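You operate a simulated robot arm through the tools that you are given. There is no shell and no other tool. Be economical: measure what you need, move in short steps, check, and stop when the job is done.

You are at the controls of a simulated robot arm. One attempt, no reset.

TASK
Take the blue token and put it on top of the green roll. Close the corner cupboard door. Put the brown paper cup in the sink bowl. Open the lid of the green tea tin. The order is free. Set down upright: brown paper cup.
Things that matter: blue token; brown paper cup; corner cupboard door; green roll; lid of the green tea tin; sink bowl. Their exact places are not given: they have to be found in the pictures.

Only the result counts: the job must be done as asked and must still hold three seconds after the hand-in. Knocking over, shifting, dropping, spilling or breaking anything else fails it. Lids that push on must go on centred and level and be pressed home; caps that screw on are set level and turned clockwise until they are tight.

THE ROBOT
A 7-joint arm with a two-finger parallel gripper on a trunk, on a base that drives. Base frame: it is fixed to the floor where the robot stands at the start and does not move with it; the origin is under the middle of the robot, x ahead of it, y to its left, z up. Readings come in cm, rad, newtons and seconds.
With the tool pointing down near the work surface it reaches from about 24 to 70 cm from the robot's upright axis, wherever it stands. Its first joint turns from -2.897 to 2.897 rad. Places, roughly: blue token (4x4x2 cm) [260, -20, 90]; brown paper cup (7x7x8 cm) [500, -90, 100]; corner cupboard door [490, -120, 50]; green roll (6x6x15 cm) [480, 50, 100]; lid of the green tea tin [510, -110, 100]; sink bowl [500, -50, 80]. Payload 1.57 kg.
The TCP is the grasp point between the finger pads, 3 cm short of the fingertips. In the tool frame z runs along the fingers and y along their closing line. The gripper opens to 8 cm. The fingers are 1.7 cm wide and 1.2 cm thick; the gripper's body (4 by 8.2 cm) begins 8 cm behind the TCP.
Orientation is that of the tool frame in the base frame, as [roll, pitch, yaw] about the fixed x, y, z axes, in that order (R = Rz(yaw) Ry(pitch) Rx(roll)). With the fingers straight down and closing along the base's y, the tool's x points along the base's -x, its y along +y and its z along -z.

THE INTERFACE
- The arm moves only by the tool send_rows. Its argument "targets" is text: rows parted by semicolons, each of 7 numbers parted by spaces: the turn, a rotation vector about the base's x, y, z in rad, then the shift along the base's x, y, z in cm, then the opening, from 0 (shut) to 1 (fully open). In form: rx ry rz dx dy dz fingers; .... A call has 1 to 10 rows; each row is the pose to reach, as a shift and turn from the pose commanded when the call began. Rows are played at 5 a second. More than 5 cm and 0.15 rad between two rows, or a gripper value outside its range, and nothing of the call is played. A pose out of reach is approached as far as the arm can. The call stops where the force on the tool passes 40 N (or 10 N more than at its start, if that is more) or the arm is blocked; 0.2 s more then pass. The fingers move at their own pace (about 7.2 cm/s each) and stop on an object; they squeeze with about 33 N. The grip force told is the motor's: it shows also when the fingers shut on nothing. Time passes only in rows, and 0.2 s behind the last, so rows that repeat a pose let the fingers close. It gives the time, the measured TCP pose, the force on the tool (base axes), the opening and the grip force at its end, in the units of the frame above (readings bear some noise), with the torque about the TCP (base axes, N m) and any sound that the robot's microphone picked up.
- Cameras (640 x 400 px; columns grow to the right, rows downward): "scene" is now at [0.01, 12.89, 145.83]; the picture's right is [-0.14, -0.99, 0.00], its down [-0.55, 0.08, -0.83] and it looks along [0.82, -0.12, -0.56] (base axes); focal length 287 px, centre (320, 200). "wrist" rides on the gripper at [7.2, -0.7, -12.2] in the tool frame; the picture's right is [0.09, 1.00, 0.00], its down [-0.84, 0.08, -0.54] and it looks along [-0.54, 0.05, 0.84] (tool axes); focal length 238 px, centre (320, 200).
- get_image(camera): a new picture of that camera. The clock stands still meanwhile.
- raise_lower(by): slides the trunk up (or, below 0, down) by that many cm; the arm and the scene camera ride with it, the base frame stays. It gives what a move gives, with no picture.
- steer(legs): drives the robot by 1 to 6 legs, each [ahead, left, turn to the left] in cm, cm and rad, along the robot's own axes; the way and the turn of a leg run together, so that a leg with both is an arc; at most 150 cm and 3.142 rad a leg. The arm and the cameras ride along, it lands a little off, and it stops where it bumps. It gives what a move gives.
- head_to(pan, tilt): turns the head with the scene camera to pan (to the left, within 1.501 rad either way) and tilt (down, from -0.506 to 1.204), counted from straight ahead of the robot. It gives what a move gives.
- point_at(camera, pixels): there is no depth. For up to 12 entries [column, row, z] of the newest picture of that camera ("zoom" is the newest enlarged one), the place [x, y] in the base frame at which the ray of that pixel passes the height z, good to about 0.3 cm, but the place of the scene camera against the robot may be out by one fixed shift of up to 1.2 cm in any direction. The clock stands still meanwhile.
- close_up(camera, box): a new picture of the part [left, top, right, bottom] of that camera's present view, enlarged. The clock stands still meanwhile.
- job_done(): hands the job in; it is judged then, once.

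Go step by step. Measure first, check grasps and placings, and put right what went wrong. The budget is 120 turns and 104 pictures, counting those below and the enlarged ones. Unless the task says otherwise, let go and move clear before handing in, and close with one line.

The tools are called after "Request:" by a JSON object that holds its "op" and its "data". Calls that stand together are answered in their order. send_rows: Moves the arm, as the interface text tells. Its arguments: {"type":"object","properties":{"targets":{"type":"string"}},"required":["targets"]} The other tools are called the same way: raise_lower (by) slides the trunk up or down; steer (legs) drives the base; head_to (pan, tilt) turns the head that bears the scene camera; get_image (camera) takes a picture; point_at (camera, pixels) gives the place at which the rays of pixels pass given heights; close_up (camera, box) takes an enlarged picture of a part of a camera's view; job_done () hands the job in.

At the start:

```text
t: 0.0
tool_pos: [43.19, 9.44, 116.14]
tcp_rot: [3.141, -0.001, -3.142]
contact_force: [0.2, -0.3, -0.3]
ft_torque: [-0.01, -0.01, 0.01]
width: 8.0
grip_force: 0.1
trunk travel left (down, up): [-25.0, 23.0]
robot x, y, heading: [-0.28, 0.23, -0.003]
head pan, tilt: [-0.141, 0.592]
```

scene: 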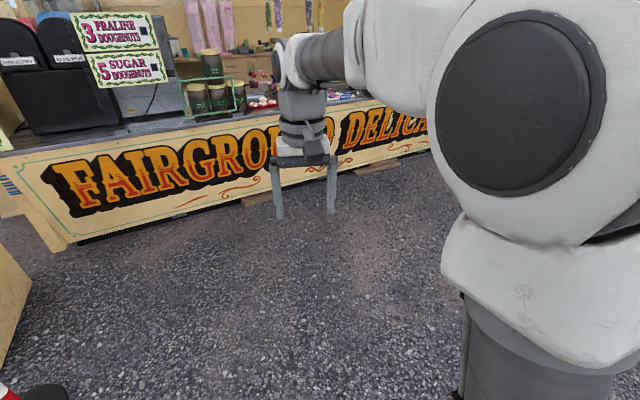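
wrist: 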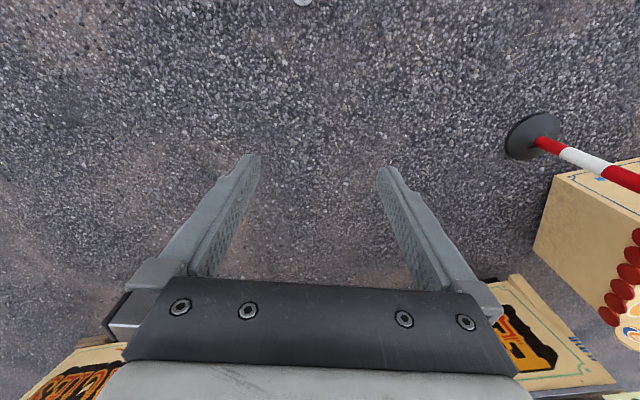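

The first pictures show a stall counter ahead, with the arm hiding part of it. I'll level the head and look around.

Request:
{"op": "head_to", "data": {"pan": 0, "tilt": 0.2}}

Request:
{"op": "get_image", "data": {"camera": "scene"}}

```text
t: 0.9
tool_pos: [43.22, 9.37, 116.08]
tcp_rot: [-3.141, 0.001, -3.141]
contact_force: [0.1, 0.1, 0.2]
ft_torque: [0.02, 0.01, 0.01]
width: 8.01
grip_force: 0.1
trunk travel left (down, up): [-25.0, 23.0]
robot x, y, heading: [-0.25, -0.21, 0.002]
head pan, tilt: [0.0, 0.201]
```

```text
101 pictures are left
```

scene: 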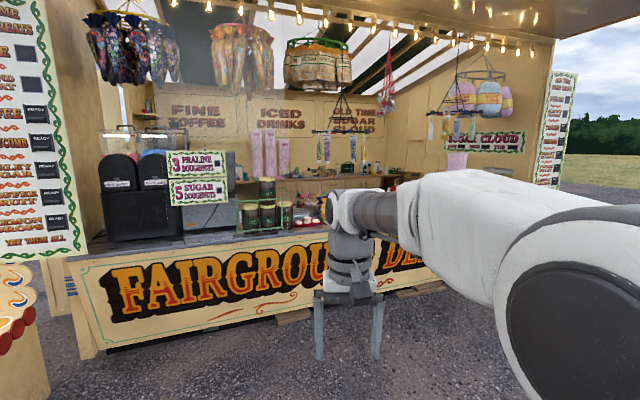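

The front counter runs across the view, with a back counter behind it. I'll take enlarged views to find the way in.

Request:
{"op": "close_up", "data": {"camera": "scene", "box": [220, 120, 460, 270]}}

Request:
{"op": "head_to", "data": {"pan": -0.7, "tilt": 0.2}}

Request:
{"op": "get_image", "data": {"camera": "scene"}}

Request:
{"op": "head_to", "data": {"pan": 0.7, "tilt": 0.3}}

Request:
{"op": "get_image", "data": {"camera": "scene"}}

```text
2.67 times, centred on (340, 195) of scene
```

zoom: 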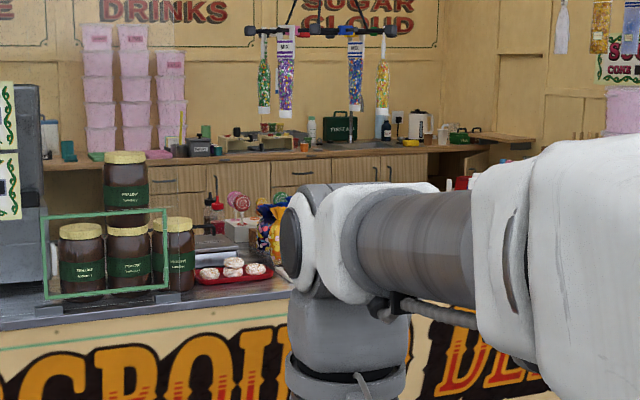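

```text
t: 1.9
tool_pos: [43.22, 9.46, 116.04]
tcp_rot: [-3.139, 0.001, 3.141]
contact_force: [-0.3, -0.1, -0.1]
ft_torque: [-0.04, -0.02, -0.01]
width: 7.99
grip_force: 0.0
trunk travel left (down, up): [-25.0, 23.0]
robot x, y, heading: [0.36, 0.13, -0.001]
head pan, tilt: [-0.7, 0.201]
```

```text
99 pictures are left
```

scene: 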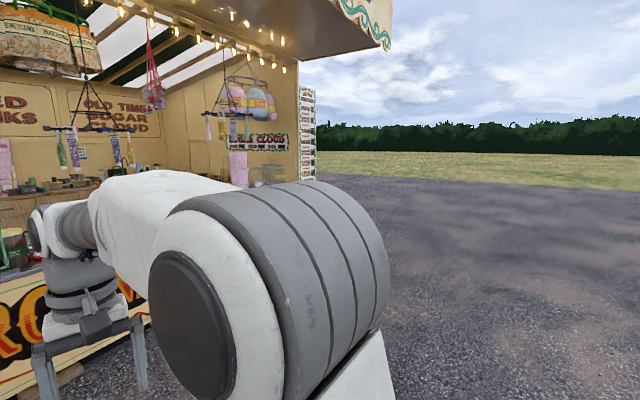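

```text
t: 3.5
tool_pos: [43.14, 9.36, 116.09]
tcp_rot: [3.141, 0.001, -3.141]
contact_force: [0.4, 0.6, -0.4]
ft_torque: [-0.02, 0.01, 0.03]
width: 7.98
grip_force: 0.0
trunk travel left (down, up): [-25.0, 23.0]
robot x, y, heading: [0.16, 0.08, -0.004]
head pan, tilt: [0.7, 0.3]
```

```text
98 pictures are left
```

scene: 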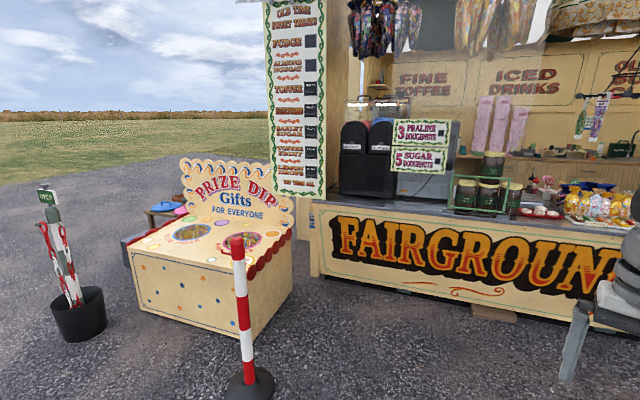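

The right end of the counter is hidden behind the arm. I'll drive ahead and to the right to see it.

Request:
{"op": "steer", "data": {"legs": [[100, -40, 0]]}}

Request:
{"op": "head_to", "data": {"pan": 0, "tilt": 0.4}}

Request:
{"op": "get_image", "data": {"camera": "scene"}}

Request:
{"op": "head_to", "data": {"pan": -0.8, "tilt": 0.4}}

Request:
{"op": "get_image", "data": {"camera": "scene"}}

```text
t: 10.3
tool_pos: [143.23, -30.55, 116.08]
tcp_rot: [3.141, 0.0, -3.141]
contact_force: [-0.1, -0.6, -0.6]
ft_torque: [-0.01, -0.02, 0.0]
width: 7.99
grip_force: 0.0
trunk travel left (down, up): [-25.0, 23.0]
robot x, y, heading: [99.69, -40.01, -0.001]
head pan, tilt: [0.7, 0.3]
```

```text
t: 11.4
tool_pos: [143.26, -30.46, 116.06]
tcp_rot: [3.14, 0.001, -3.141]
contact_force: [-0.1, -0.5, 0.0]
ft_torque: [-0.03, 0.01, 0.0]
width: 8.01
grip_force: 0.0
trunk travel left (down, up): [-25.0, 23.0]
robot x, y, heading: [100.1, -40.1, 0.003]
head pan, tilt: [0.0, 0.4]
```

```text
97 pictures are left
```

scene: 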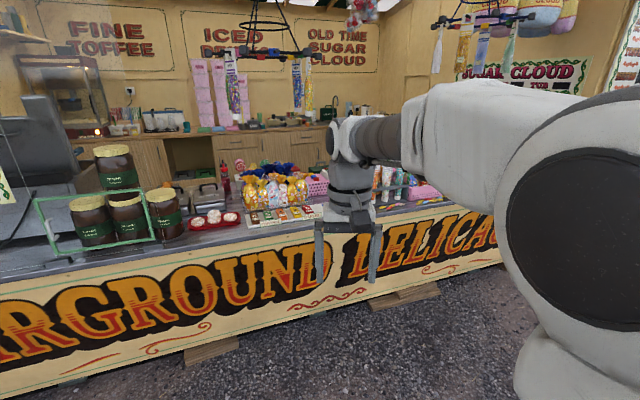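

```text
t: 12.5
tool_pos: [143.3, -30.54, 116.01]
tcp_rot: [-3.141, 0.001, -3.141]
contact_force: [0.4, 0.1, 0.8]
ft_torque: [0.0, -0.01, -0.04]
width: 8.02
grip_force: 0.1
trunk travel left (down, up): [-25.0, 23.0]
robot x, y, heading: [100.28, -40.1, 0.0]
head pan, tilt: [-0.799, 0.4]
```

```text
96 pictures are left
```

scene: 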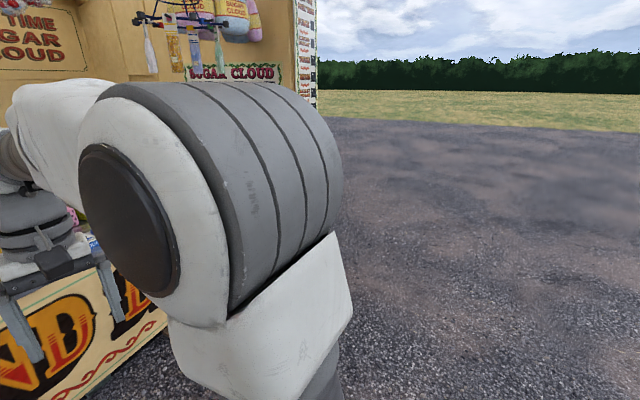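

The entrance must lie at the right end. I'll drive right and look back.

Request:
{"op": "steer", "data": {"legs": [[0, -140, 0]]}}

Request:
{"op": "head_to", "data": {"pan": 0.3, "tilt": 0.4}}

Request:
{"op": "get_image", "data": {"camera": "scene"}}

```text
t: 23.3
tool_pos: [142.46, -173.62, 116.07]
tcp_rot: [3.141, 0.001, 3.125]
contact_force: [0.3, -0.4, 0.3]
ft_torque: [-0.02, 0.0, -0.03]
width: 8.03
grip_force: 0.0
trunk travel left (down, up): [-25.0, 23.0]
robot x, y, heading: [99.31, -182.46, -0.02]
head pan, tilt: [-0.799, 0.4]
```

```text
t: 24.7
tool_pos: [142.5, -173.61, 116.06]
tcp_rot: [3.141, 0.002, 3.126]
contact_force: [0.4, 0.3, 0.4]
ft_torque: [0.0, 0.01, 0.04]
width: 7.99
grip_force: 0.1
trunk travel left (down, up): [-25.0, 23.0]
robot x, y, heading: [98.69, -182.23, -0.017]
head pan, tilt: [0.3, 0.4]
```

```text
95 pictures are left
```

scene: 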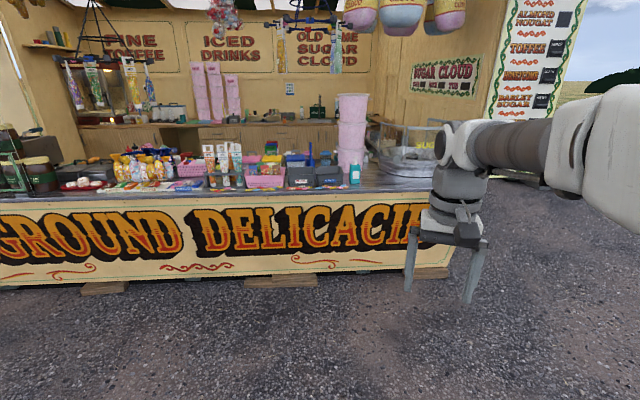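

The counter's end is near col 450, and floor shows to its right at (520,178), so there's a gap by the right wall. I'll measure it.

Request:
{"op": "point_at", "data": {"camera": "scene", "pixels": [[250, 285, 0], [440, 272, 0], [250, 192, 90], [430, 190, 90], [450, 190, 90], [500, 180, 0], [560, 182, 0], [620, 225, 0]]}}

Request:
{"op": "close_up", "data": {"camera": "scene", "box": [370, 90, 610, 240]}}

```text
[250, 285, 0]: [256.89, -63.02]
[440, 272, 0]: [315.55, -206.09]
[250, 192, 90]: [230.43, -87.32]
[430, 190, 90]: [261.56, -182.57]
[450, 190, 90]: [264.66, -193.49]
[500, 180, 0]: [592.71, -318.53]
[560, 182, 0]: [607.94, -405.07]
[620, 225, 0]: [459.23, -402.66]
```

```text
2.67 times, centred on (490, 165) of scene
```

zoom: 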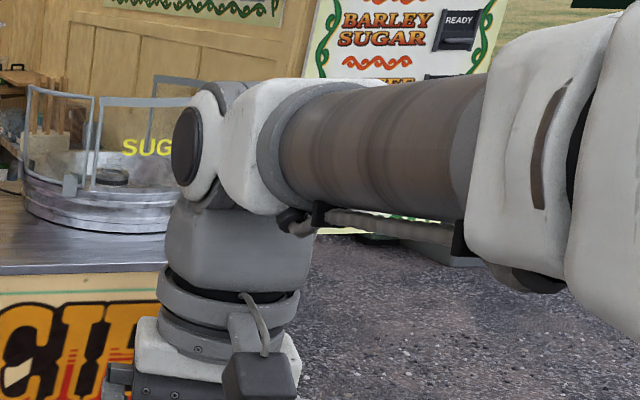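

The counter front runs at a slant of about 0.35 rad. I'll move further right and turn left to look along its end.

Request:
{"op": "steer", "data": {"legs": [[40, -130, 0], [0, 0, 0.5]]}}

Request:
{"op": "head_to", "data": {"pan": 0.3, "tilt": 0.4}}

Request:
{"op": "get_image", "data": {"camera": "scene"}}

```text
t: 36.4
tool_pos: [170.87, -283.93, 116.05]
tcp_rot: [-3.141, 0.0, -2.646]
contact_force: [0.3, -0.3, 0.5]
ft_torque: [-0.05, -0.02, 0.03]
width: 8.0
grip_force: 0.1
trunk travel left (down, up): [-25.0, 23.0]
robot x, y, heading: [137.35, -312.79, 0.494]
head pan, tilt: [0.3, 0.4]
```

```text
t: 37.0
tool_pos: [170.88, -283.88, 116.04]
tcp_rot: [3.14, 0.001, -2.646]
contact_force: [-0.2, 0.3, -0.2]
ft_torque: [0.01, 0.0, -0.02]
width: 7.98
grip_force: 0.1
trunk travel left (down, up): [-25.0, 23.0]
robot x, y, heading: [137.74, -312.61, 0.495]
head pan, tilt: [0.3, 0.4]
```

```text
93 pictures are left
```

scene: 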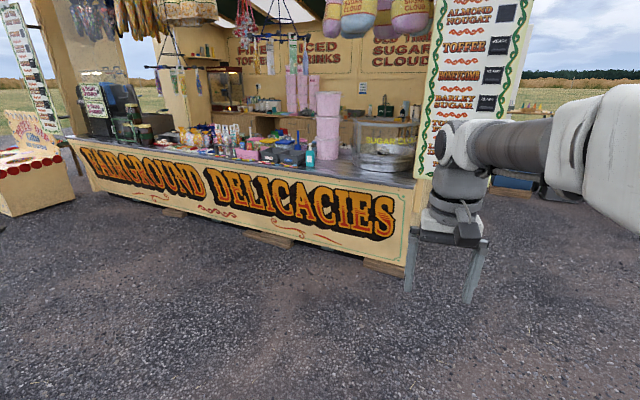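

The counter seems to reach the right-hand banner panel, while the left side wall at cols 60-165 shows the field through it. I'll enlarge both.

Request:
{"op": "close_up", "data": {"camera": "scene", "box": [40, 20, 280, 170]}}

Request:
{"op": "close_up", "data": {"camera": "scene", "box": [360, 70, 600, 220]}}

Request:
{"op": "point_at", "data": {"camera": "scene", "pixels": [[250, 237, 0], [400, 277, 0], [102, 192, 0], [415, 185, 90], [90, 142, 90]]}}

```text
2.67 times, centred on (160, 95) of scene
```

zoom: 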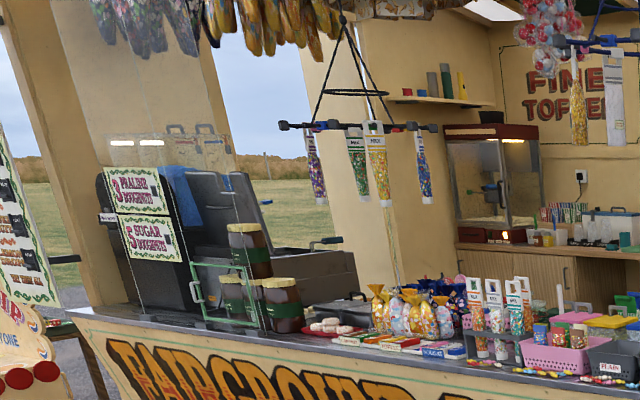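

```text
2.67 times, centred on (480, 145) of scene
```

zoom: 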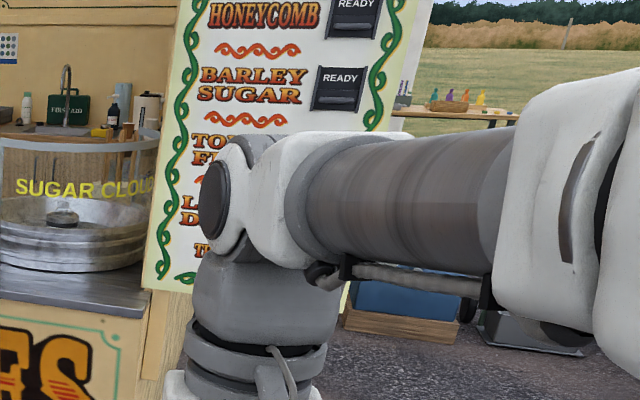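

```text
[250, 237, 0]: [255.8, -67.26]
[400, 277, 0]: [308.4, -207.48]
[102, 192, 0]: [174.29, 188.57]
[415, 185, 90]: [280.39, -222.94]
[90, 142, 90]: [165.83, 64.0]
```

Front counter line is roughly (174,188) to (308,-207), so the stall's normal heads at about 0.33 rad, and the way in is through the left side. The token first, from outside: I'll drive to about 1 m from it, facing the counter.

Request:
{"op": "steer", "data": {"legs": [[0, 0, -0.168], [0, 120, 0], [0, 118, 0], [100, 0, 0]]}}

Request:
{"op": "head_to", "data": {"pan": 0.1, "tilt": 0.5}}

Request:
{"op": "get_image", "data": {"camera": "scene"}}

```text
t: 62.3
tool_pos: [197.51, -33.3, 115.99]
tcp_rot: [-3.141, 0.0, -2.83]
contact_force: [0.8, 0.0, -0.3]
ft_torque: [0.02, 0.01, 0.0]
width: 7.99
grip_force: 0.0
trunk travel left (down, up): [-25.0, 23.0]
robot x, y, heading: [159.31, -55.81, 0.315]
head pan, tilt: [0.3, 0.4]
```

```text
t: 63.0
tool_pos: [197.61, -33.38, 116.04]
tcp_rot: [-3.141, 0.0, -2.829]
contact_force: [0.8, -0.2, 0.2]
ft_torque: [0.01, -0.02, 0.02]
width: 8.0
grip_force: 0.0
trunk travel left (down, up): [-25.0, 23.0]
robot x, y, heading: [159.4, -55.09, 0.313]
head pan, tilt: [0.099, 0.499]
```

```text
90 pictures are left
```

scene: 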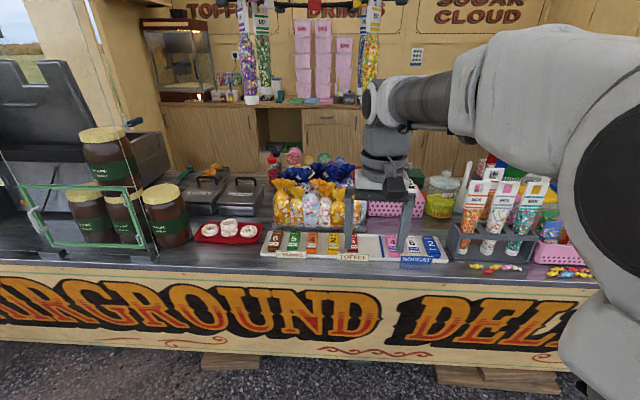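

The counter is laid out clearly now. I'll zoom on the part near the token and map some pixels.

Request:
{"op": "close_up", "data": {"camera": "scene", "box": [260, 150, 560, 290]}}

Request:
{"op": "point_at", "data": {"camera": "scene", "pixels": [[370, 245, 88], [430, 245, 88], [400, 225, 88], [290, 245, 88], [230, 240, 88], [500, 265, 88], [560, 220, 88], [320, 265, 88]]}}

```text
2.13 times, centred on (410, 220) of scene
```

zoom: 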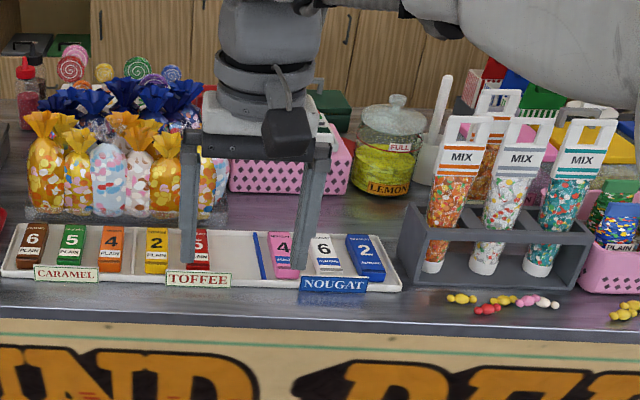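

```text
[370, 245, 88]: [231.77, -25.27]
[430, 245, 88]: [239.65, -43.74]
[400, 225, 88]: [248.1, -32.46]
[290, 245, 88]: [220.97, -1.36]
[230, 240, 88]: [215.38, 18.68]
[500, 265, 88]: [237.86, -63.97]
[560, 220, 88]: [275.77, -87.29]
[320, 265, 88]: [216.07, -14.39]
```

The token isn't visible; it may be behind the gripper or the basket. I'll raise the trunk for a better look with both cameras.

Request:
{"op": "raise_lower", "data": {"by": 22}}

Request:
{"op": "head_to", "data": {"pan": 0.0, "tilt": 0.7}}

Request:
{"op": "get_image", "data": {"camera": "scene"}}

Request:
{"op": "get_image", "data": {"camera": "wrist"}}

```text
t: 65.3
tool_pos: [197.59, -33.38, 137.99]
tcp_rot: [3.141, -0.001, -2.829]
contact_force: [0.0, -0.1, 0.6]
ft_torque: [0.02, 0.01, 0.0]
width: 7.98
grip_force: 0.0
trunk travel left (down, up): [-47.0, 1.0]
robot x, y, heading: [159.28, -55.62, 0.311]
head pan, tilt: [0.099, 0.499]
```

```text
t: 66.0
tool_pos: [197.51, -33.43, 138.05]
tcp_rot: [-3.14, 0.001, -2.829]
contact_force: [0.0, 0.1, -1.3]
ft_torque: [-0.01, -0.03, -0.01]
width: 8.01
grip_force: 0.1
trunk travel left (down, up): [-47.0, 1.0]
robot x, y, heading: [159.25, -55.7, 0.315]
head pan, tilt: [0.0, 0.7]
```

```text
88 pictures are left
```

scene: 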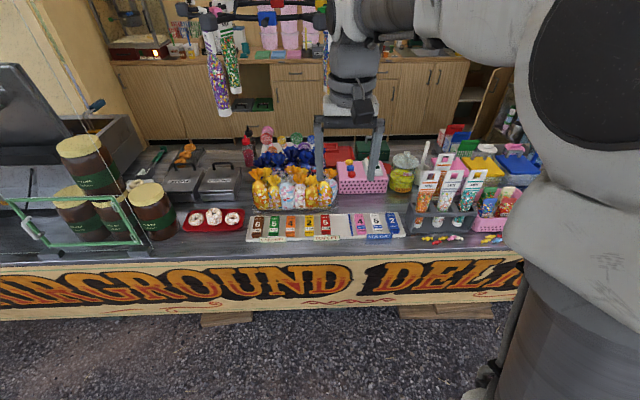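

```text
87 pictures are left
```

wrist: 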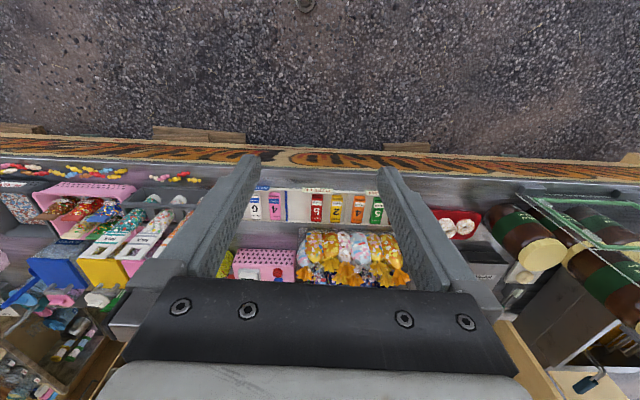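

Inside the pink basket near (360,170) there are coloured bits, perhaps the token. I'll zoom there.

Request:
{"op": "close_up", "data": {"camera": "scene", "box": [300, 130, 420, 205]}}

Request:
{"op": "close_up", "data": {"camera": "wrist", "box": [200, 180, 440, 330]}}

Request:
{"op": "point_at", "data": {"camera": "scene", "pixels": [[360, 170, 90], [340, 190, 88], [385, 190, 88], [340, 163, 95], [300, 190, 88], [250, 255, 88]]}}

```text
5.33 times, centred on (360, 168) of scene
```

zoom: 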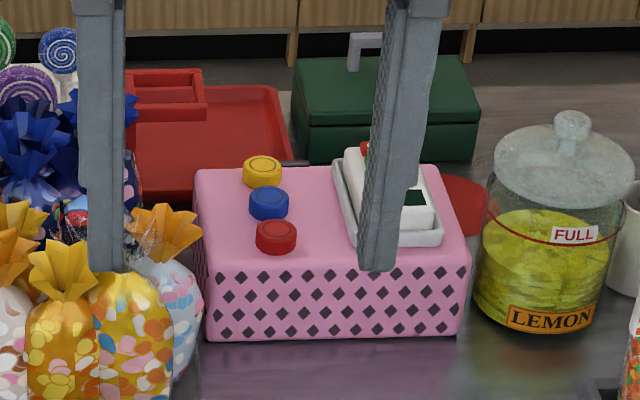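

```text
2.67 times, centred on (320, 255) of wrist
```

zoom: 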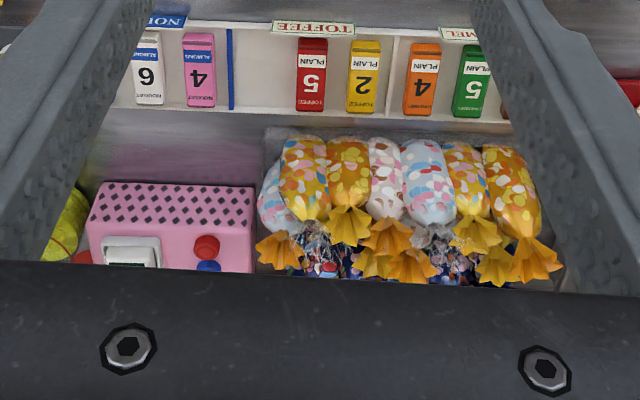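

```text
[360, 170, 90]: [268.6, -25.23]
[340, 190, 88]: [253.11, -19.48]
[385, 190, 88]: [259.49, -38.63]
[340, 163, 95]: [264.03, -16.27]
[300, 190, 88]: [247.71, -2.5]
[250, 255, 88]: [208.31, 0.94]
```

The zoom shows yellow, blue and red tokens in a row on the pink box; blue is at zoom (268,203). I'll intersect rays from both cameras for its height.

Request:
{"op": "point_at", "data": {"camera": "scene", "pixels": [[350.2, 168, 86], [350.2, 168, 90], [350.2, 168, 94], [350.2, 168, 98], [349, 162.2, 92], [351.7, 174.3, 92]]}}

Request:
{"op": "point_at", "data": {"camera": "wrist", "pixels": [[278, 279.7, 86], [278, 279.7, 90], [278, 279.7, 94], [278, 279.7, 98], [277.5, 272.3, 92]]}}

```text
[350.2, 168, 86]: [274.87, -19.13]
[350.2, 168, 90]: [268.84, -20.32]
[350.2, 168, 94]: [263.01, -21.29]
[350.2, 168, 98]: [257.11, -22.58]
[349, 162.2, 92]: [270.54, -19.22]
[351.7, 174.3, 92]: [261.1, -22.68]
```

```text
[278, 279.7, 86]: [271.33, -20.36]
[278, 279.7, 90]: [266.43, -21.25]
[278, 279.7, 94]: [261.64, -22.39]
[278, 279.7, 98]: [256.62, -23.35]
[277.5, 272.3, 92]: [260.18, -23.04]
```

I need the counter's real depth, so I'll measure edge points: top edge and fascia bottom.

Request:
{"op": "point_at", "data": {"camera": "scene", "pixels": [[330, 262, 84], [330, 256, 84], [330, 310, 0], [330, 310, 8], [330, 182, 84], [370, 140, 84], [225, 320, 0], [430, 312, 0]]}}

Request:
{"op": "close_up", "data": {"camera": "scene", "box": [180, 220, 420, 370]}}

```text
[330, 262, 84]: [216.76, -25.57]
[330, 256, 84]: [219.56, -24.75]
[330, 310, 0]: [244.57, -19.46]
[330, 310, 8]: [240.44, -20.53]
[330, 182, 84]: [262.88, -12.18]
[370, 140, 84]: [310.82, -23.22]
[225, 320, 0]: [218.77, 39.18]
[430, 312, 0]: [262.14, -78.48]
```

```text
2.67 times, centred on (300, 295) of scene
```

zoom: 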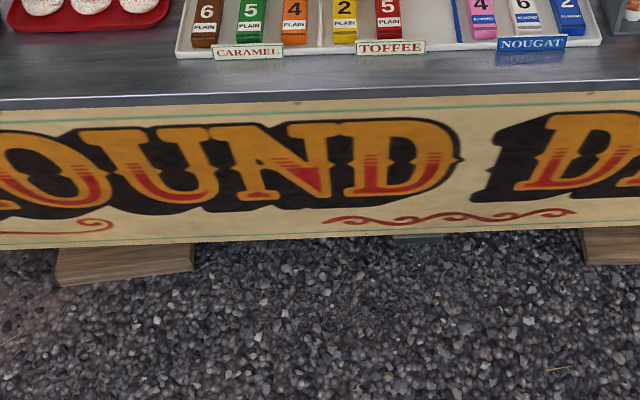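

The fascia stands raised on blocks with its top edge about 66 cm ahead of my axis, and the token is about 110 cm ahead. I'll close in on the counter in steps.

Request:
{"op": "steer", "data": {"legs": [[36, 0, 0]]}}

Request:
{"op": "head_to", "data": {"pan": 0.0, "tilt": 0.9}}

Request:
{"op": "get_image", "data": {"camera": "scene"}}

Request:
{"op": "get_image", "data": {"camera": "wrist"}}

```text
t: 69.0
tool_pos: [231.96, -22.39, 138.19]
tcp_rot: [3.141, -0.002, -2.831]
contact_force: [0.0, -1.0, 0.5]
ft_torque: [0.03, -0.03, 0.02]
width: 8.0
grip_force: 0.0
trunk travel left (down, up): [-47.0, 1.0]
robot x, y, heading: [193.95, -44.76, 0.308]
head pan, tilt: [0.0, 0.7]
```

```text
t: 69.7
tool_pos: [231.84, -22.42, 138.1]
tcp_rot: [3.141, 0.0, -2.831]
contact_force: [0.0, -0.3, -0.1]
ft_torque: [-0.01, -0.01, 0.01]
width: 8.0
grip_force: 0.1
trunk travel left (down, up): [-47.0, 1.0]
robot x, y, heading: [193.76, -44.8, 0.317]
head pan, tilt: [0.0, 0.901]
```

```text
83 pictures are left
```

scene: 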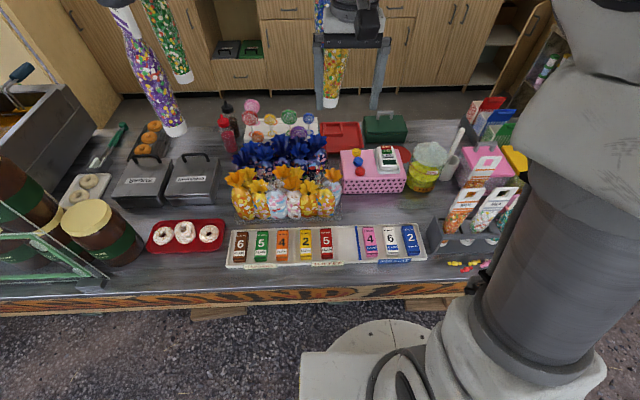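

```text
82 pictures are left
```

wrist: 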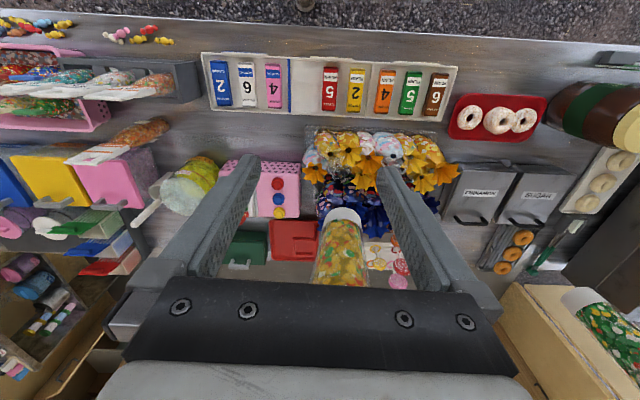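

The blue token is at scene (358,160) and wrist (278,198). A candy tube hangs at wrist (340,215) / scene (330,105), so I'll locate both.

Request:
{"op": "close_up", "data": {"camera": "scene", "box": [310, 40, 430, 200]}}

Request:
{"op": "close_up", "data": {"camera": "wrist", "box": [220, 140, 380, 290]}}

Request:
{"op": "point_at", "data": {"camera": "scene", "pixels": [[357.5, 160, 85], [357.5, 160, 91], [357.5, 160, 97], [331, 107, 100], [331, 107, 115], [331, 107, 130]]}}

Request:
{"op": "point_at", "data": {"camera": "wrist", "pixels": [[278, 198, 85], [278, 198, 91], [278, 198, 97], [343, 214, 100], [343, 214, 115], [343, 214, 130]]}}

```text
2.50 times, centred on (370, 120) of scene
```

zoom: 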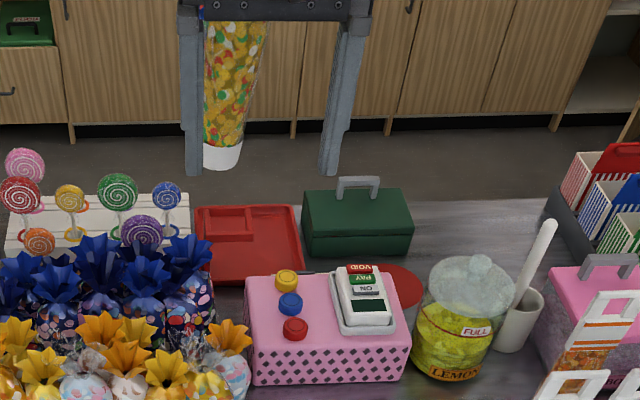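

```text
2.67 times, centred on (300, 215) of wrist
```

zoom: 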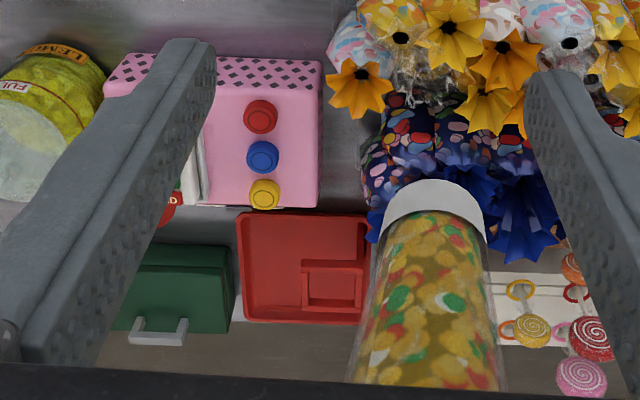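

```text
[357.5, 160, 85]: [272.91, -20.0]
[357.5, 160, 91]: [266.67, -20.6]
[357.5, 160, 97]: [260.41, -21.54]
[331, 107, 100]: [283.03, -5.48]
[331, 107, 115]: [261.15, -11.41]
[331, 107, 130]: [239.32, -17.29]
```

```text
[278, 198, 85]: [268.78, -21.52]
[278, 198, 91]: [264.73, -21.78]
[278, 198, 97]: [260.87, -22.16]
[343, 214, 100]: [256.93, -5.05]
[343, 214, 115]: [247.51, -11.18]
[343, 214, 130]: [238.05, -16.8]
```

The candy tube's bottom is about at (238,-17,131), only 6 cm ahead of the gripper, so pressing in from here is risky. I have to go inside anyway and the token lies mid-depth, so I'll back out and survey the left side for the way in.

Request:
{"op": "steer", "data": {"legs": [[-110, 0, 0], [0, 60, 0]]}}

Request:
{"op": "head_to", "data": {"pan": 0.55, "tilt": 0.4}}

Request:
{"op": "get_image", "data": {"camera": "scene"}}

```text
t: 81.7
tool_pos: [110.19, 0.82, 138.11]
tcp_rot: [-3.141, 0.0, -2.851]
contact_force: [0.1, -0.1, -1.0]
ft_torque: [-0.02, 0.0, 0.0]
width: 7.99
grip_force: 0.0
trunk travel left (down, up): [-47.0, 1.0]
robot x, y, heading: [71.75, -20.68, 0.285]
head pan, tilt: [0.0, 0.901]
```

```text
t: 82.7
tool_pos: [110.32, 0.86, 138.12]
tcp_rot: [-3.141, 0.001, -2.849]
contact_force: [-0.7, -0.2, -0.7]
ft_torque: [0.01, 0.0, 0.0]
width: 8.0
grip_force: 0.1
trunk travel left (down, up): [-47.0, 1.0]
robot x, y, heading: [71.47, -20.45, 0.29]
head pan, tilt: [0.55, 0.4]
```

```text
79 pictures are left
```

scene: 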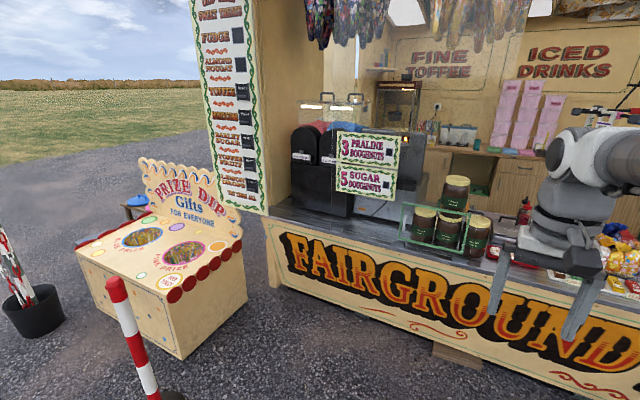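

Let me map the floor points around the prize-dip booth and the stall corner.

Request:
{"op": "point_at", "data": {"camera": "scene", "pixels": [[180, 360, 0], [247, 298, 0], [272, 287, 0], [165, 395, 0], [97, 310, 0], [36, 335, 0], [80, 245, 0], [125, 225, 0], [200, 150, 0]]}}

Request:
{"op": "close_up", "data": {"camera": "scene", "box": [60, 60, 340, 260]}}

```text
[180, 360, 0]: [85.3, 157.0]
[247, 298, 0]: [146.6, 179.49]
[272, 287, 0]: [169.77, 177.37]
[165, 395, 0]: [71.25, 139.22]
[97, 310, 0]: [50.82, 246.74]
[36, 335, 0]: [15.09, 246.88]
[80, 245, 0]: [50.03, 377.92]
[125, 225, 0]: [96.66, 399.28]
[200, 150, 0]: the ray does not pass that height
```

```text
2.00 times, centred on (200, 160) of scene
```

zoom: 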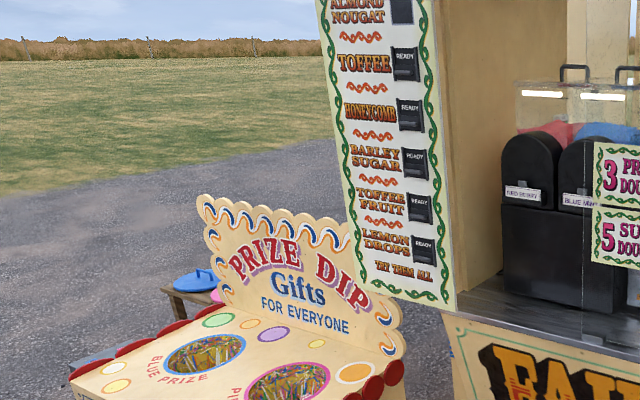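

The prize dip nearly touches the stall's corner (23 cm gap), so I'll circle around the left of the bin at (15,247) and look at the stall's left side.

Request:
{"op": "steer", "data": {"legs": [[-48.2, 103.3, 0], [-48.2, 103.3, 0], [27.2, 91, 0], [27.2, 91, 0]]}}

Request:
{"op": "head_to", "data": {"pan": -0.45, "tilt": 0.3}}

Request:
{"op": "get_image", "data": {"camera": "scene"}}

```text
t: 111.6
tool_pos: [-44.42, 356.3, 138.04]
tcp_rot: [3.14, 0.0, -2.848]
contact_force: [-0.4, -0.4, 0.1]
ft_torque: [-0.01, -0.02, 0.03]
width: 7.99
grip_force: 0.1
trunk travel left (down, up): [-47.0, 1.0]
robot x, y, heading: [-83.18, 334.21, 0.294]
head pan, tilt: [0.55, 0.4]
```

```text
t: 112.9
tool_pos: [-44.42, 356.42, 138.06]
tcp_rot: [3.142, -0.001, -2.847]
contact_force: [0.4, 0.6, -0.1]
ft_torque: [-0.02, -0.02, 0.0]
width: 8.03
grip_force: 0.1
trunk travel left (down, up): [-47.0, 1.0]
robot x, y, heading: [-83.01, 335.09, 0.291]
head pan, tilt: [-0.45, 0.3]
```

```text
77 pictures are left
```

scene: 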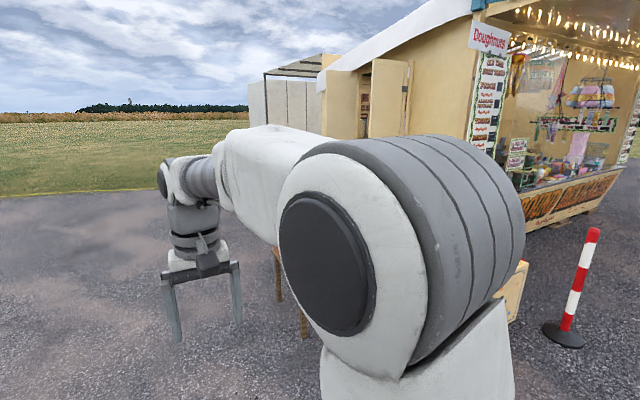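

There is a door standing open on the stall's left side near (390,100). I'll advance alongside and look.

Request:
{"op": "steer", "data": {"legs": [[0, 80, 0], [145, 0, 0]]}}

Request:
{"op": "head_to", "data": {"pan": -0.6, "tilt": 0.35}}

Request:
{"op": "get_image", "data": {"camera": "scene"}}

Request:
{"op": "head_to", "data": {"pan": -0.1, "tilt": 0.35}}

Request:
{"op": "get_image", "data": {"camera": "scene"}}

```text
t: 128.7
tool_pos: [75.1, 469.22, 137.97]
tcp_rot: [-3.141, 0.001, -2.906]
contact_force: [0.3, 0.8, 0.5]
ft_torque: [-0.01, 0.04, -0.02]
width: 7.99
grip_force: 0.0
trunk travel left (down, up): [-47.0, 1.0]
robot x, y, heading: [35.34, 450.19, 0.234]
head pan, tilt: [-0.45, 0.3]
```

```text
t: 129.3
tool_pos: [75.07, 469.07, 137.97]
tcp_rot: [3.141, 0.0, -2.906]
contact_force: [-0.1, 0.4, 0.4]
ft_torque: [0.01, -0.03, 0.01]
width: 8.01
grip_force: 0.1
trunk travel left (down, up): [-47.0, 1.0]
robot x, y, heading: [35.02, 449.54, 0.238]
head pan, tilt: [-0.6, 0.351]
```

```text
76 pictures are left
```

scene: 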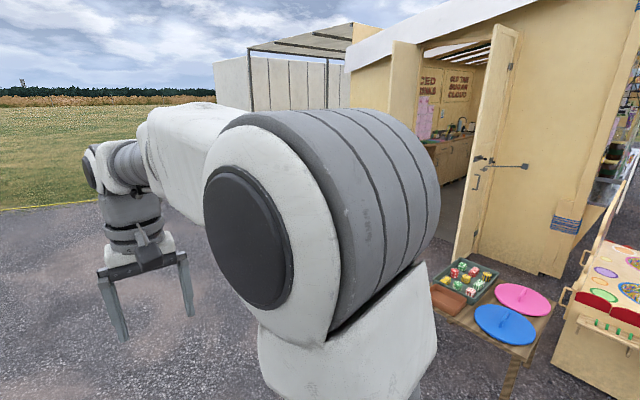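

```text
t: 130.3
tool_pos: [75.02, 469.1, 138.1]
tcp_rot: [-3.141, 0.001, -2.906]
contact_force: [0.3, 0.3, 0.0]
ft_torque: [0.0, 0.02, 0.02]
width: 8.01
grip_force: 0.0
trunk travel left (down, up): [-47.0, 1.0]
robot x, y, heading: [35.35, 449.78, 0.235]
head pan, tilt: [-0.099, 0.351]
```

```text
75 pictures are left
```

scene: 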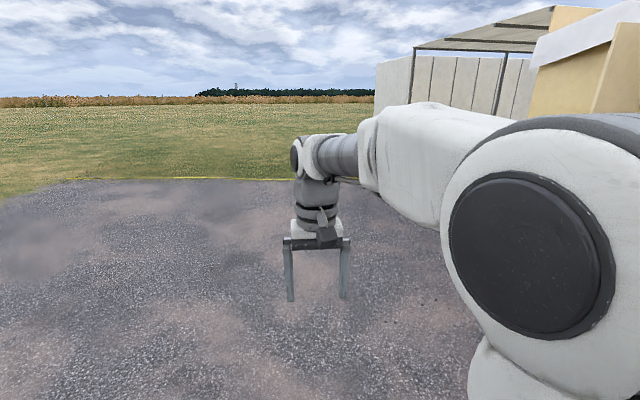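

The doorway is at cols 415-480, with its door swung outward. I'll drive on to be opposite it and turn to face in.

Request:
{"op": "point_at", "data": {"camera": "scene", "pixels": [[320, 300, 0]]}}

Request:
{"op": "steer", "data": {"legs": [[140, 0, 0], [70, 0, 0], [0, 0, -1.3]]}}

Request:
{"op": "head_to", "data": {"pan": 0.1, "tilt": 0.4}}

Request:
{"op": "get_image", "data": {"camera": "scene"}}

```text
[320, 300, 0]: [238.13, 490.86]
```

```text
t: 148.6
tool_pos: [270.01, 462.16, 138.05]
tcp_rot: [3.141, 0.0, 2.062]
contact_force: [0.6, -0.3, 0.2]
ft_torque: [0.01, 0.0, 0.02]
width: 7.99
grip_force: 0.0
trunk travel left (down, up): [-47.0, 1.0]
robot x, y, heading: [241.3, 495.43, -1.083]
head pan, tilt: [-0.099, 0.351]
```

```text
t: 149.3
tool_pos: [270.11, 462.08, 138.13]
tcp_rot: [3.141, -0.001, 2.063]
contact_force: [0.3, 0.2, -0.1]
ft_torque: [-0.02, 0.0, 0.01]
width: 7.99
grip_force: 0.0
trunk travel left (down, up): [-47.0, 1.0]
robot x, y, heading: [241.35, 495.93, -1.082]
head pan, tilt: [0.099, 0.4]
```

```text
74 pictures are left
```

scene: 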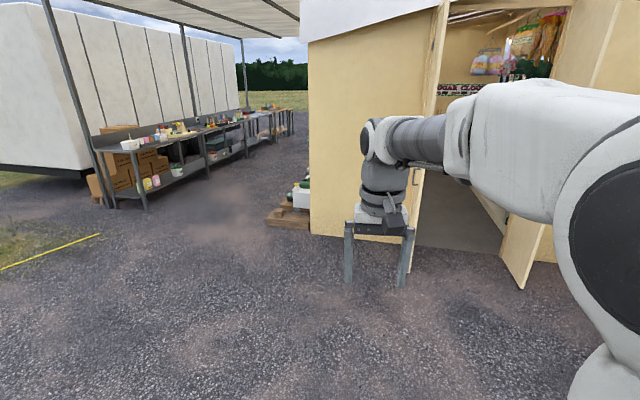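

The doorway's floor spans roughly (412,243) to (498,253), with the open door foot at (520,287). I'll measure.

Request:
{"op": "point_at", "data": {"camera": "scene", "pixels": [[311, 233, 0], [412, 244, 0], [498, 254, 0], [521, 288, 0], [503, 258, 0]]}}

Request:
{"op": "close_up", "data": {"camera": "scene", "box": [340, 60, 580, 300]}}

```text
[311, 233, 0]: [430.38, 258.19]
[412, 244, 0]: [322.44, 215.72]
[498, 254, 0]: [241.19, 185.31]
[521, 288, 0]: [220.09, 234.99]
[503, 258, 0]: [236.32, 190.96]
```

```text
1.67 times, centred on (460, 180) of scene
```

zoom: 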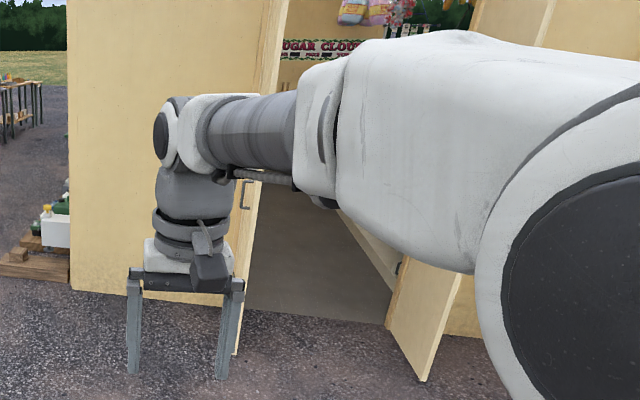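

The doorway is about 86 cm wide, centre (281,201), facing -1.23 rad. I'll line up on it and advance to take a look.

Request:
{"op": "point_at", "data": {"camera": "scene", "pixels": [[409, 273, 0]]}}

Request:
{"op": "steer", "data": {"legs": [[0, 0, -0.144], [0, -63, 0], [100, 0, 0]]}}

Request:
{"op": "head_to", "data": {"pan": 0.0, "tilt": 0.5}}

Request:
{"op": "get_image", "data": {"camera": "scene"}}

```text
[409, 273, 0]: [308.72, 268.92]
```

```text
t: 161.8
tool_pos: [239.87, 341.13, 138.16]
tcp_rot: [-3.14, 0.0, 1.913]
contact_force: [-0.8, 0.3, 0.4]
ft_torque: [-0.04, 0.0, -0.03]
width: 8.01
grip_force: 0.1
trunk travel left (down, up): [-47.0, 1.0]
robot x, y, heading: [216.95, 378.12, -1.227]
head pan, tilt: [0.099, 0.4]
```

```text
t: 162.4
tool_pos: [239.95, 341.11, 138.18]
tcp_rot: [-3.141, 0.002, 1.913]
contact_force: [-0.4, 0.5, 0.5]
ft_torque: [0.01, 0.0, -0.02]
width: 7.99
grip_force: 0.1
trunk travel left (down, up): [-47.0, 1.0]
robot x, y, heading: [216.45, 378.83, -1.229]
head pan, tilt: [0.0, 0.499]
```

```text
72 pictures are left
```

scene: 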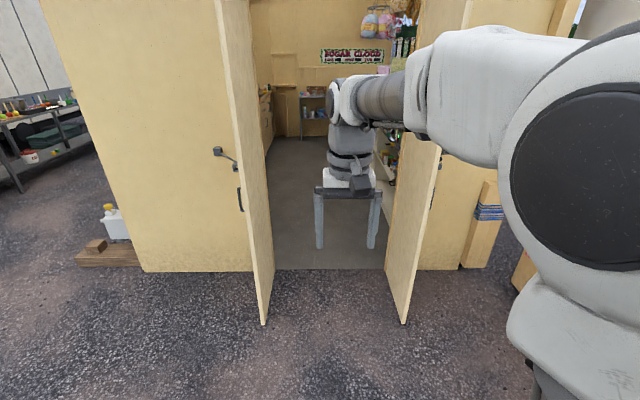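

Request:
{"op": "point_at", "data": {"camera": "scene", "pixels": [[265, 323, 0], [275, 268, 0], [385, 269, 0], [402, 322, 0], [272, 185, 0], [272, 140, 0], [376, 195, 0]]}}

Request:
{"op": "close_up", "data": {"camera": "scene", "box": [240, 50, 460, 190]}}

```text
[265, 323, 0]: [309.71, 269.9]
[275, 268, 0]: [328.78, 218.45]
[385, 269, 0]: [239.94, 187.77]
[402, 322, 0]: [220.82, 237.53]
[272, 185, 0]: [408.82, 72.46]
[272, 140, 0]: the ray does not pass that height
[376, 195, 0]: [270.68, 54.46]
```

```text
2.86 times, centred on (350, 120) of scene
```

zoom: 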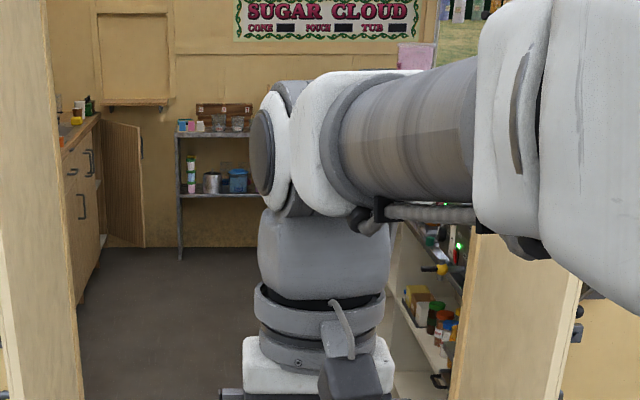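

The doorway is clear, outer leaf gap 94 cm centred at (265,254), and the corner cupboard's door stands open at zoom (120,180). I'll go in.

Request:
{"op": "steer", "data": {"legs": [[0, 4, 0], [130, 0, 0], [110, 0, 0]]}}

Request:
{"op": "get_image", "data": {"camera": "scene"}}

```text
t: 178.7
tool_pos: [322.02, 116.72, 138.11]
tcp_rot: [3.14, -0.001, 1.898]
contact_force: [-1.0, -0.1, -0.3]
ft_torque: [0.02, 0.0, -0.01]
width: 8.02
grip_force: 0.2
trunk travel left (down, up): [-47.0, 1.0]
robot x, y, heading: [299.06, 154.51, -1.246]
head pan, tilt: [0.0, 0.499]
```

```text
70 pictures are left
```

scene: 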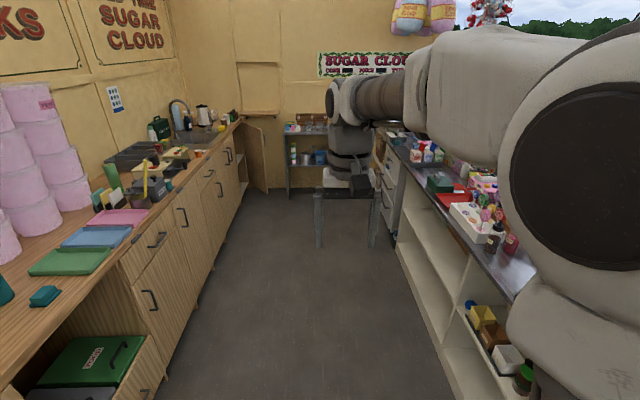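

I'm inside the aisle and it is clear. I'll go on to stand opposite the token, then look right.

Request:
{"op": "steer", "data": {"legs": [[140, 0, 0.02]]}}

Request:
{"op": "head_to", "data": {"pan": -1.45, "tilt": 0.7}}

Request:
{"op": "get_image", "data": {"camera": "scene"}}

Request:
{"op": "head_to", "data": {"pan": 0.9, "tilt": 0.4}}

Request:
{"op": "get_image", "data": {"camera": "scene"}}

```text
t: 187.9
tool_pos: [367.12, -14.47, 138.03]
tcp_rot: [3.141, -0.001, 1.906]
contact_force: [-0.1, 0.0, 0.6]
ft_torque: [0.01, -0.01, -0.02]
width: 8.01
grip_force: 0.1
trunk travel left (down, up): [-47.0, 1.0]
robot x, y, heading: [344.17, 22.98, -1.246]
head pan, tilt: [0.0, 0.499]
```

```text
t: 189.5
tool_pos: [367.14, -14.47, 138.02]
tcp_rot: [3.14, -0.001, 1.903]
contact_force: [0.7, 0.7, 0.4]
ft_torque: [-0.05, -0.01, -0.04]
width: 8.01
grip_force: 0.1
trunk travel left (down, up): [-47.0, 1.0]
robot x, y, heading: [344.13, 22.91, -1.244]
head pan, tilt: [-1.45, 0.7]
```

```text
69 pictures are left
```

scene: 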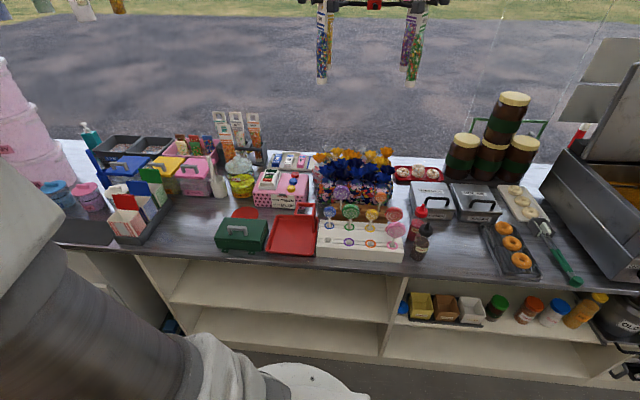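

```text
t: 191.7
tool_pos: [367.07, -14.42, 138.1]
tcp_rot: [-3.141, 0.0, 1.904]
contact_force: [0.2, -0.3, -0.1]
ft_torque: [-0.02, 0.02, -0.01]
width: 7.98
grip_force: 0.0
trunk travel left (down, up): [-47.0, 1.0]
robot x, y, heading: [344.23, 23.5, -1.244]
head pan, tilt: [0.901, 0.4]
```

```text
68 pictures are left
```

scene: 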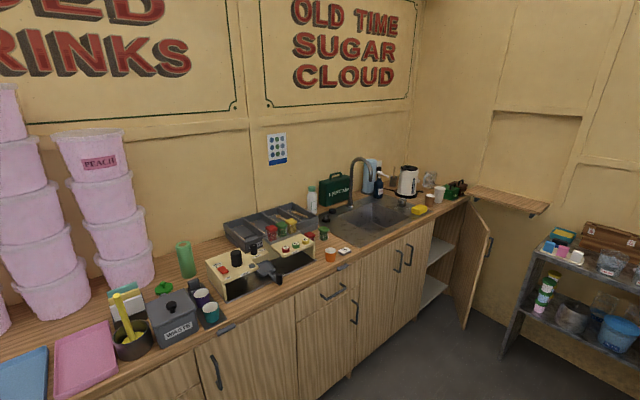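

Both counters are in clear view: tokens at (291,186) right side, green roll at (185,260) left side. I'll turn to face the front counter in line with the token and approach it.

Request:
{"op": "steer", "data": {"legs": [[0, 0, -1.576], [0, 16, 0], [12, 0, 0]]}}

Request:
{"op": "head_to", "data": {"pan": 0.0, "tilt": 1.0}}

Request:
{"op": "get_image", "data": {"camera": "scene"}}

Request:
{"op": "get_image", "data": {"camera": "wrist"}}

```text
t: 199.7
tool_pos: [300.69, -19.55, 138.02]
tcp_rot: [-3.14, -0.001, 0.345]
contact_force: [-0.3, 0.0, -0.3]
ft_torque: [0.04, 0.02, -0.02]
width: 7.99
grip_force: 0.1
trunk travel left (down, up): [-47.0, 1.0]
robot x, y, heading: [338.37, 3.99, -2.802]
head pan, tilt: [0.901, 0.4]
```

```text
t: 200.9
tool_pos: [300.61, -19.5, 138.15]
tcp_rot: [-3.141, 0.001, 0.343]
contact_force: [-0.2, -0.2, -0.9]
ft_torque: [-0.01, 0.0, -0.02]
width: 7.98
grip_force: 0.1
trunk travel left (down, up): [-47.0, 1.0]
robot x, y, heading: [338.39, 3.67, -2.801]
head pan, tilt: [0.0, 1.0]
```

```text
67 pictures are left
```

scene: 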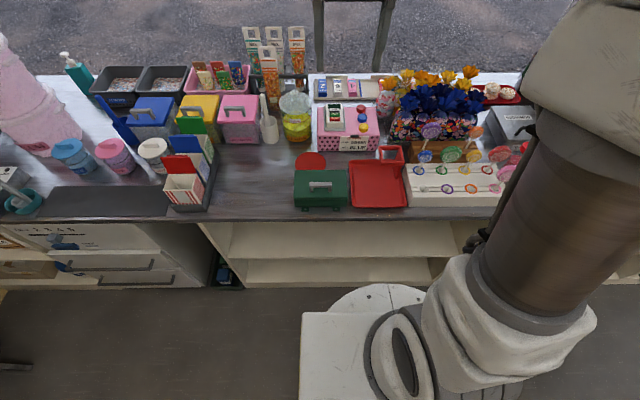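

```text
66 pictures are left
```

wrist: 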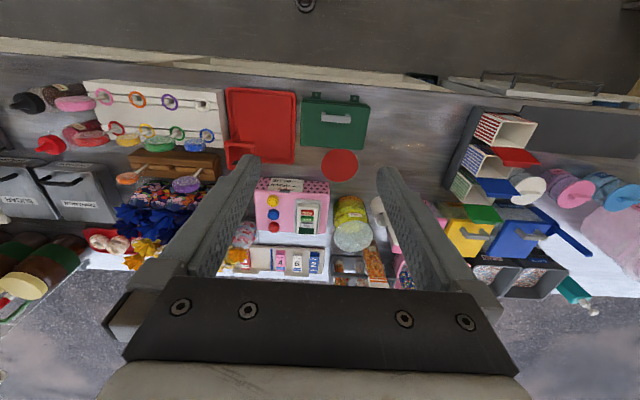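

Blue token: scene about (361,117), wrist about (272,214). I'll zoom to refine and intersect rays.

Request:
{"op": "close_up", "data": {"camera": "wrist", "box": [240, 170, 340, 260]}}

Request:
{"op": "close_up", "data": {"camera": "scene", "box": [310, 80, 410, 160]}}

```text
4.44 times, centred on (290, 215) of wrist
```

zoom: 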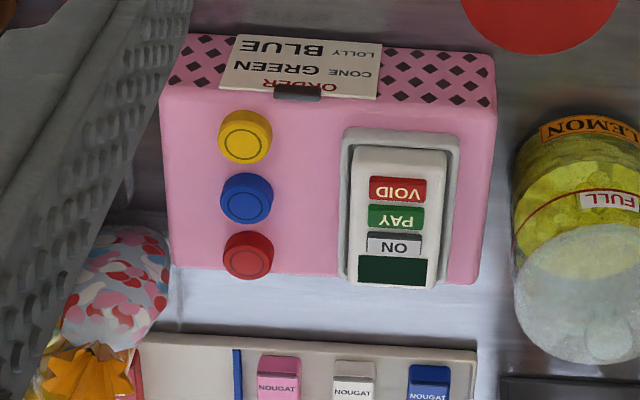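

```text
5.00 times, centred on (360, 120) of scene
```

zoom: 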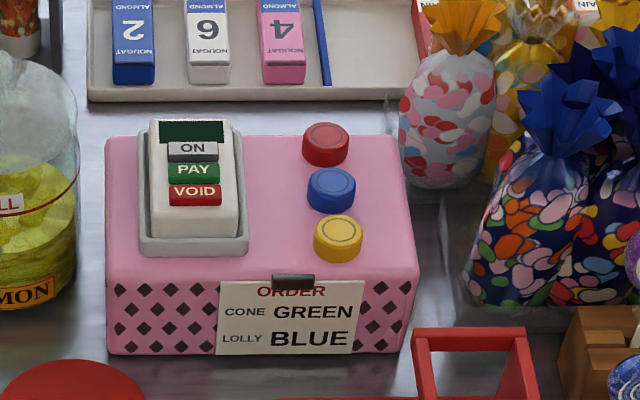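

Request:
{"op": "point_at", "data": {"camera": "scene", "pixels": [[362.2, 117.6, 90], [362.2, 117.6, 94], [362.2, 117.6, 98], [362.2, 117.6, 102], [320, 219, 84], [320, 219, 88], [320, 288, 0], [380, 286, 50]]}}

Request:
{"op": "point_at", "data": {"camera": "wrist", "pixels": [[273.35, 214.3, 90], [273.35, 214.3, 94], [273.35, 214.3, 98], [273.35, 214.3, 102], [320, 83, 84], [320, 83, 88]]}}

```text
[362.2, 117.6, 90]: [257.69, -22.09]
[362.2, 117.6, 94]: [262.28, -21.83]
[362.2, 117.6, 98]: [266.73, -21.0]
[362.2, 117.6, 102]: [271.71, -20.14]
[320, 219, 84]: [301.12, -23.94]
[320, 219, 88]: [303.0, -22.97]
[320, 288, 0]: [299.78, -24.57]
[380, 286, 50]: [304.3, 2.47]
```

```text
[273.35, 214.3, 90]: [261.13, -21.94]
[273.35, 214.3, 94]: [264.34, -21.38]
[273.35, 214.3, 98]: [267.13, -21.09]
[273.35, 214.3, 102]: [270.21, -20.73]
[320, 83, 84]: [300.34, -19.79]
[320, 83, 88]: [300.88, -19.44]
```

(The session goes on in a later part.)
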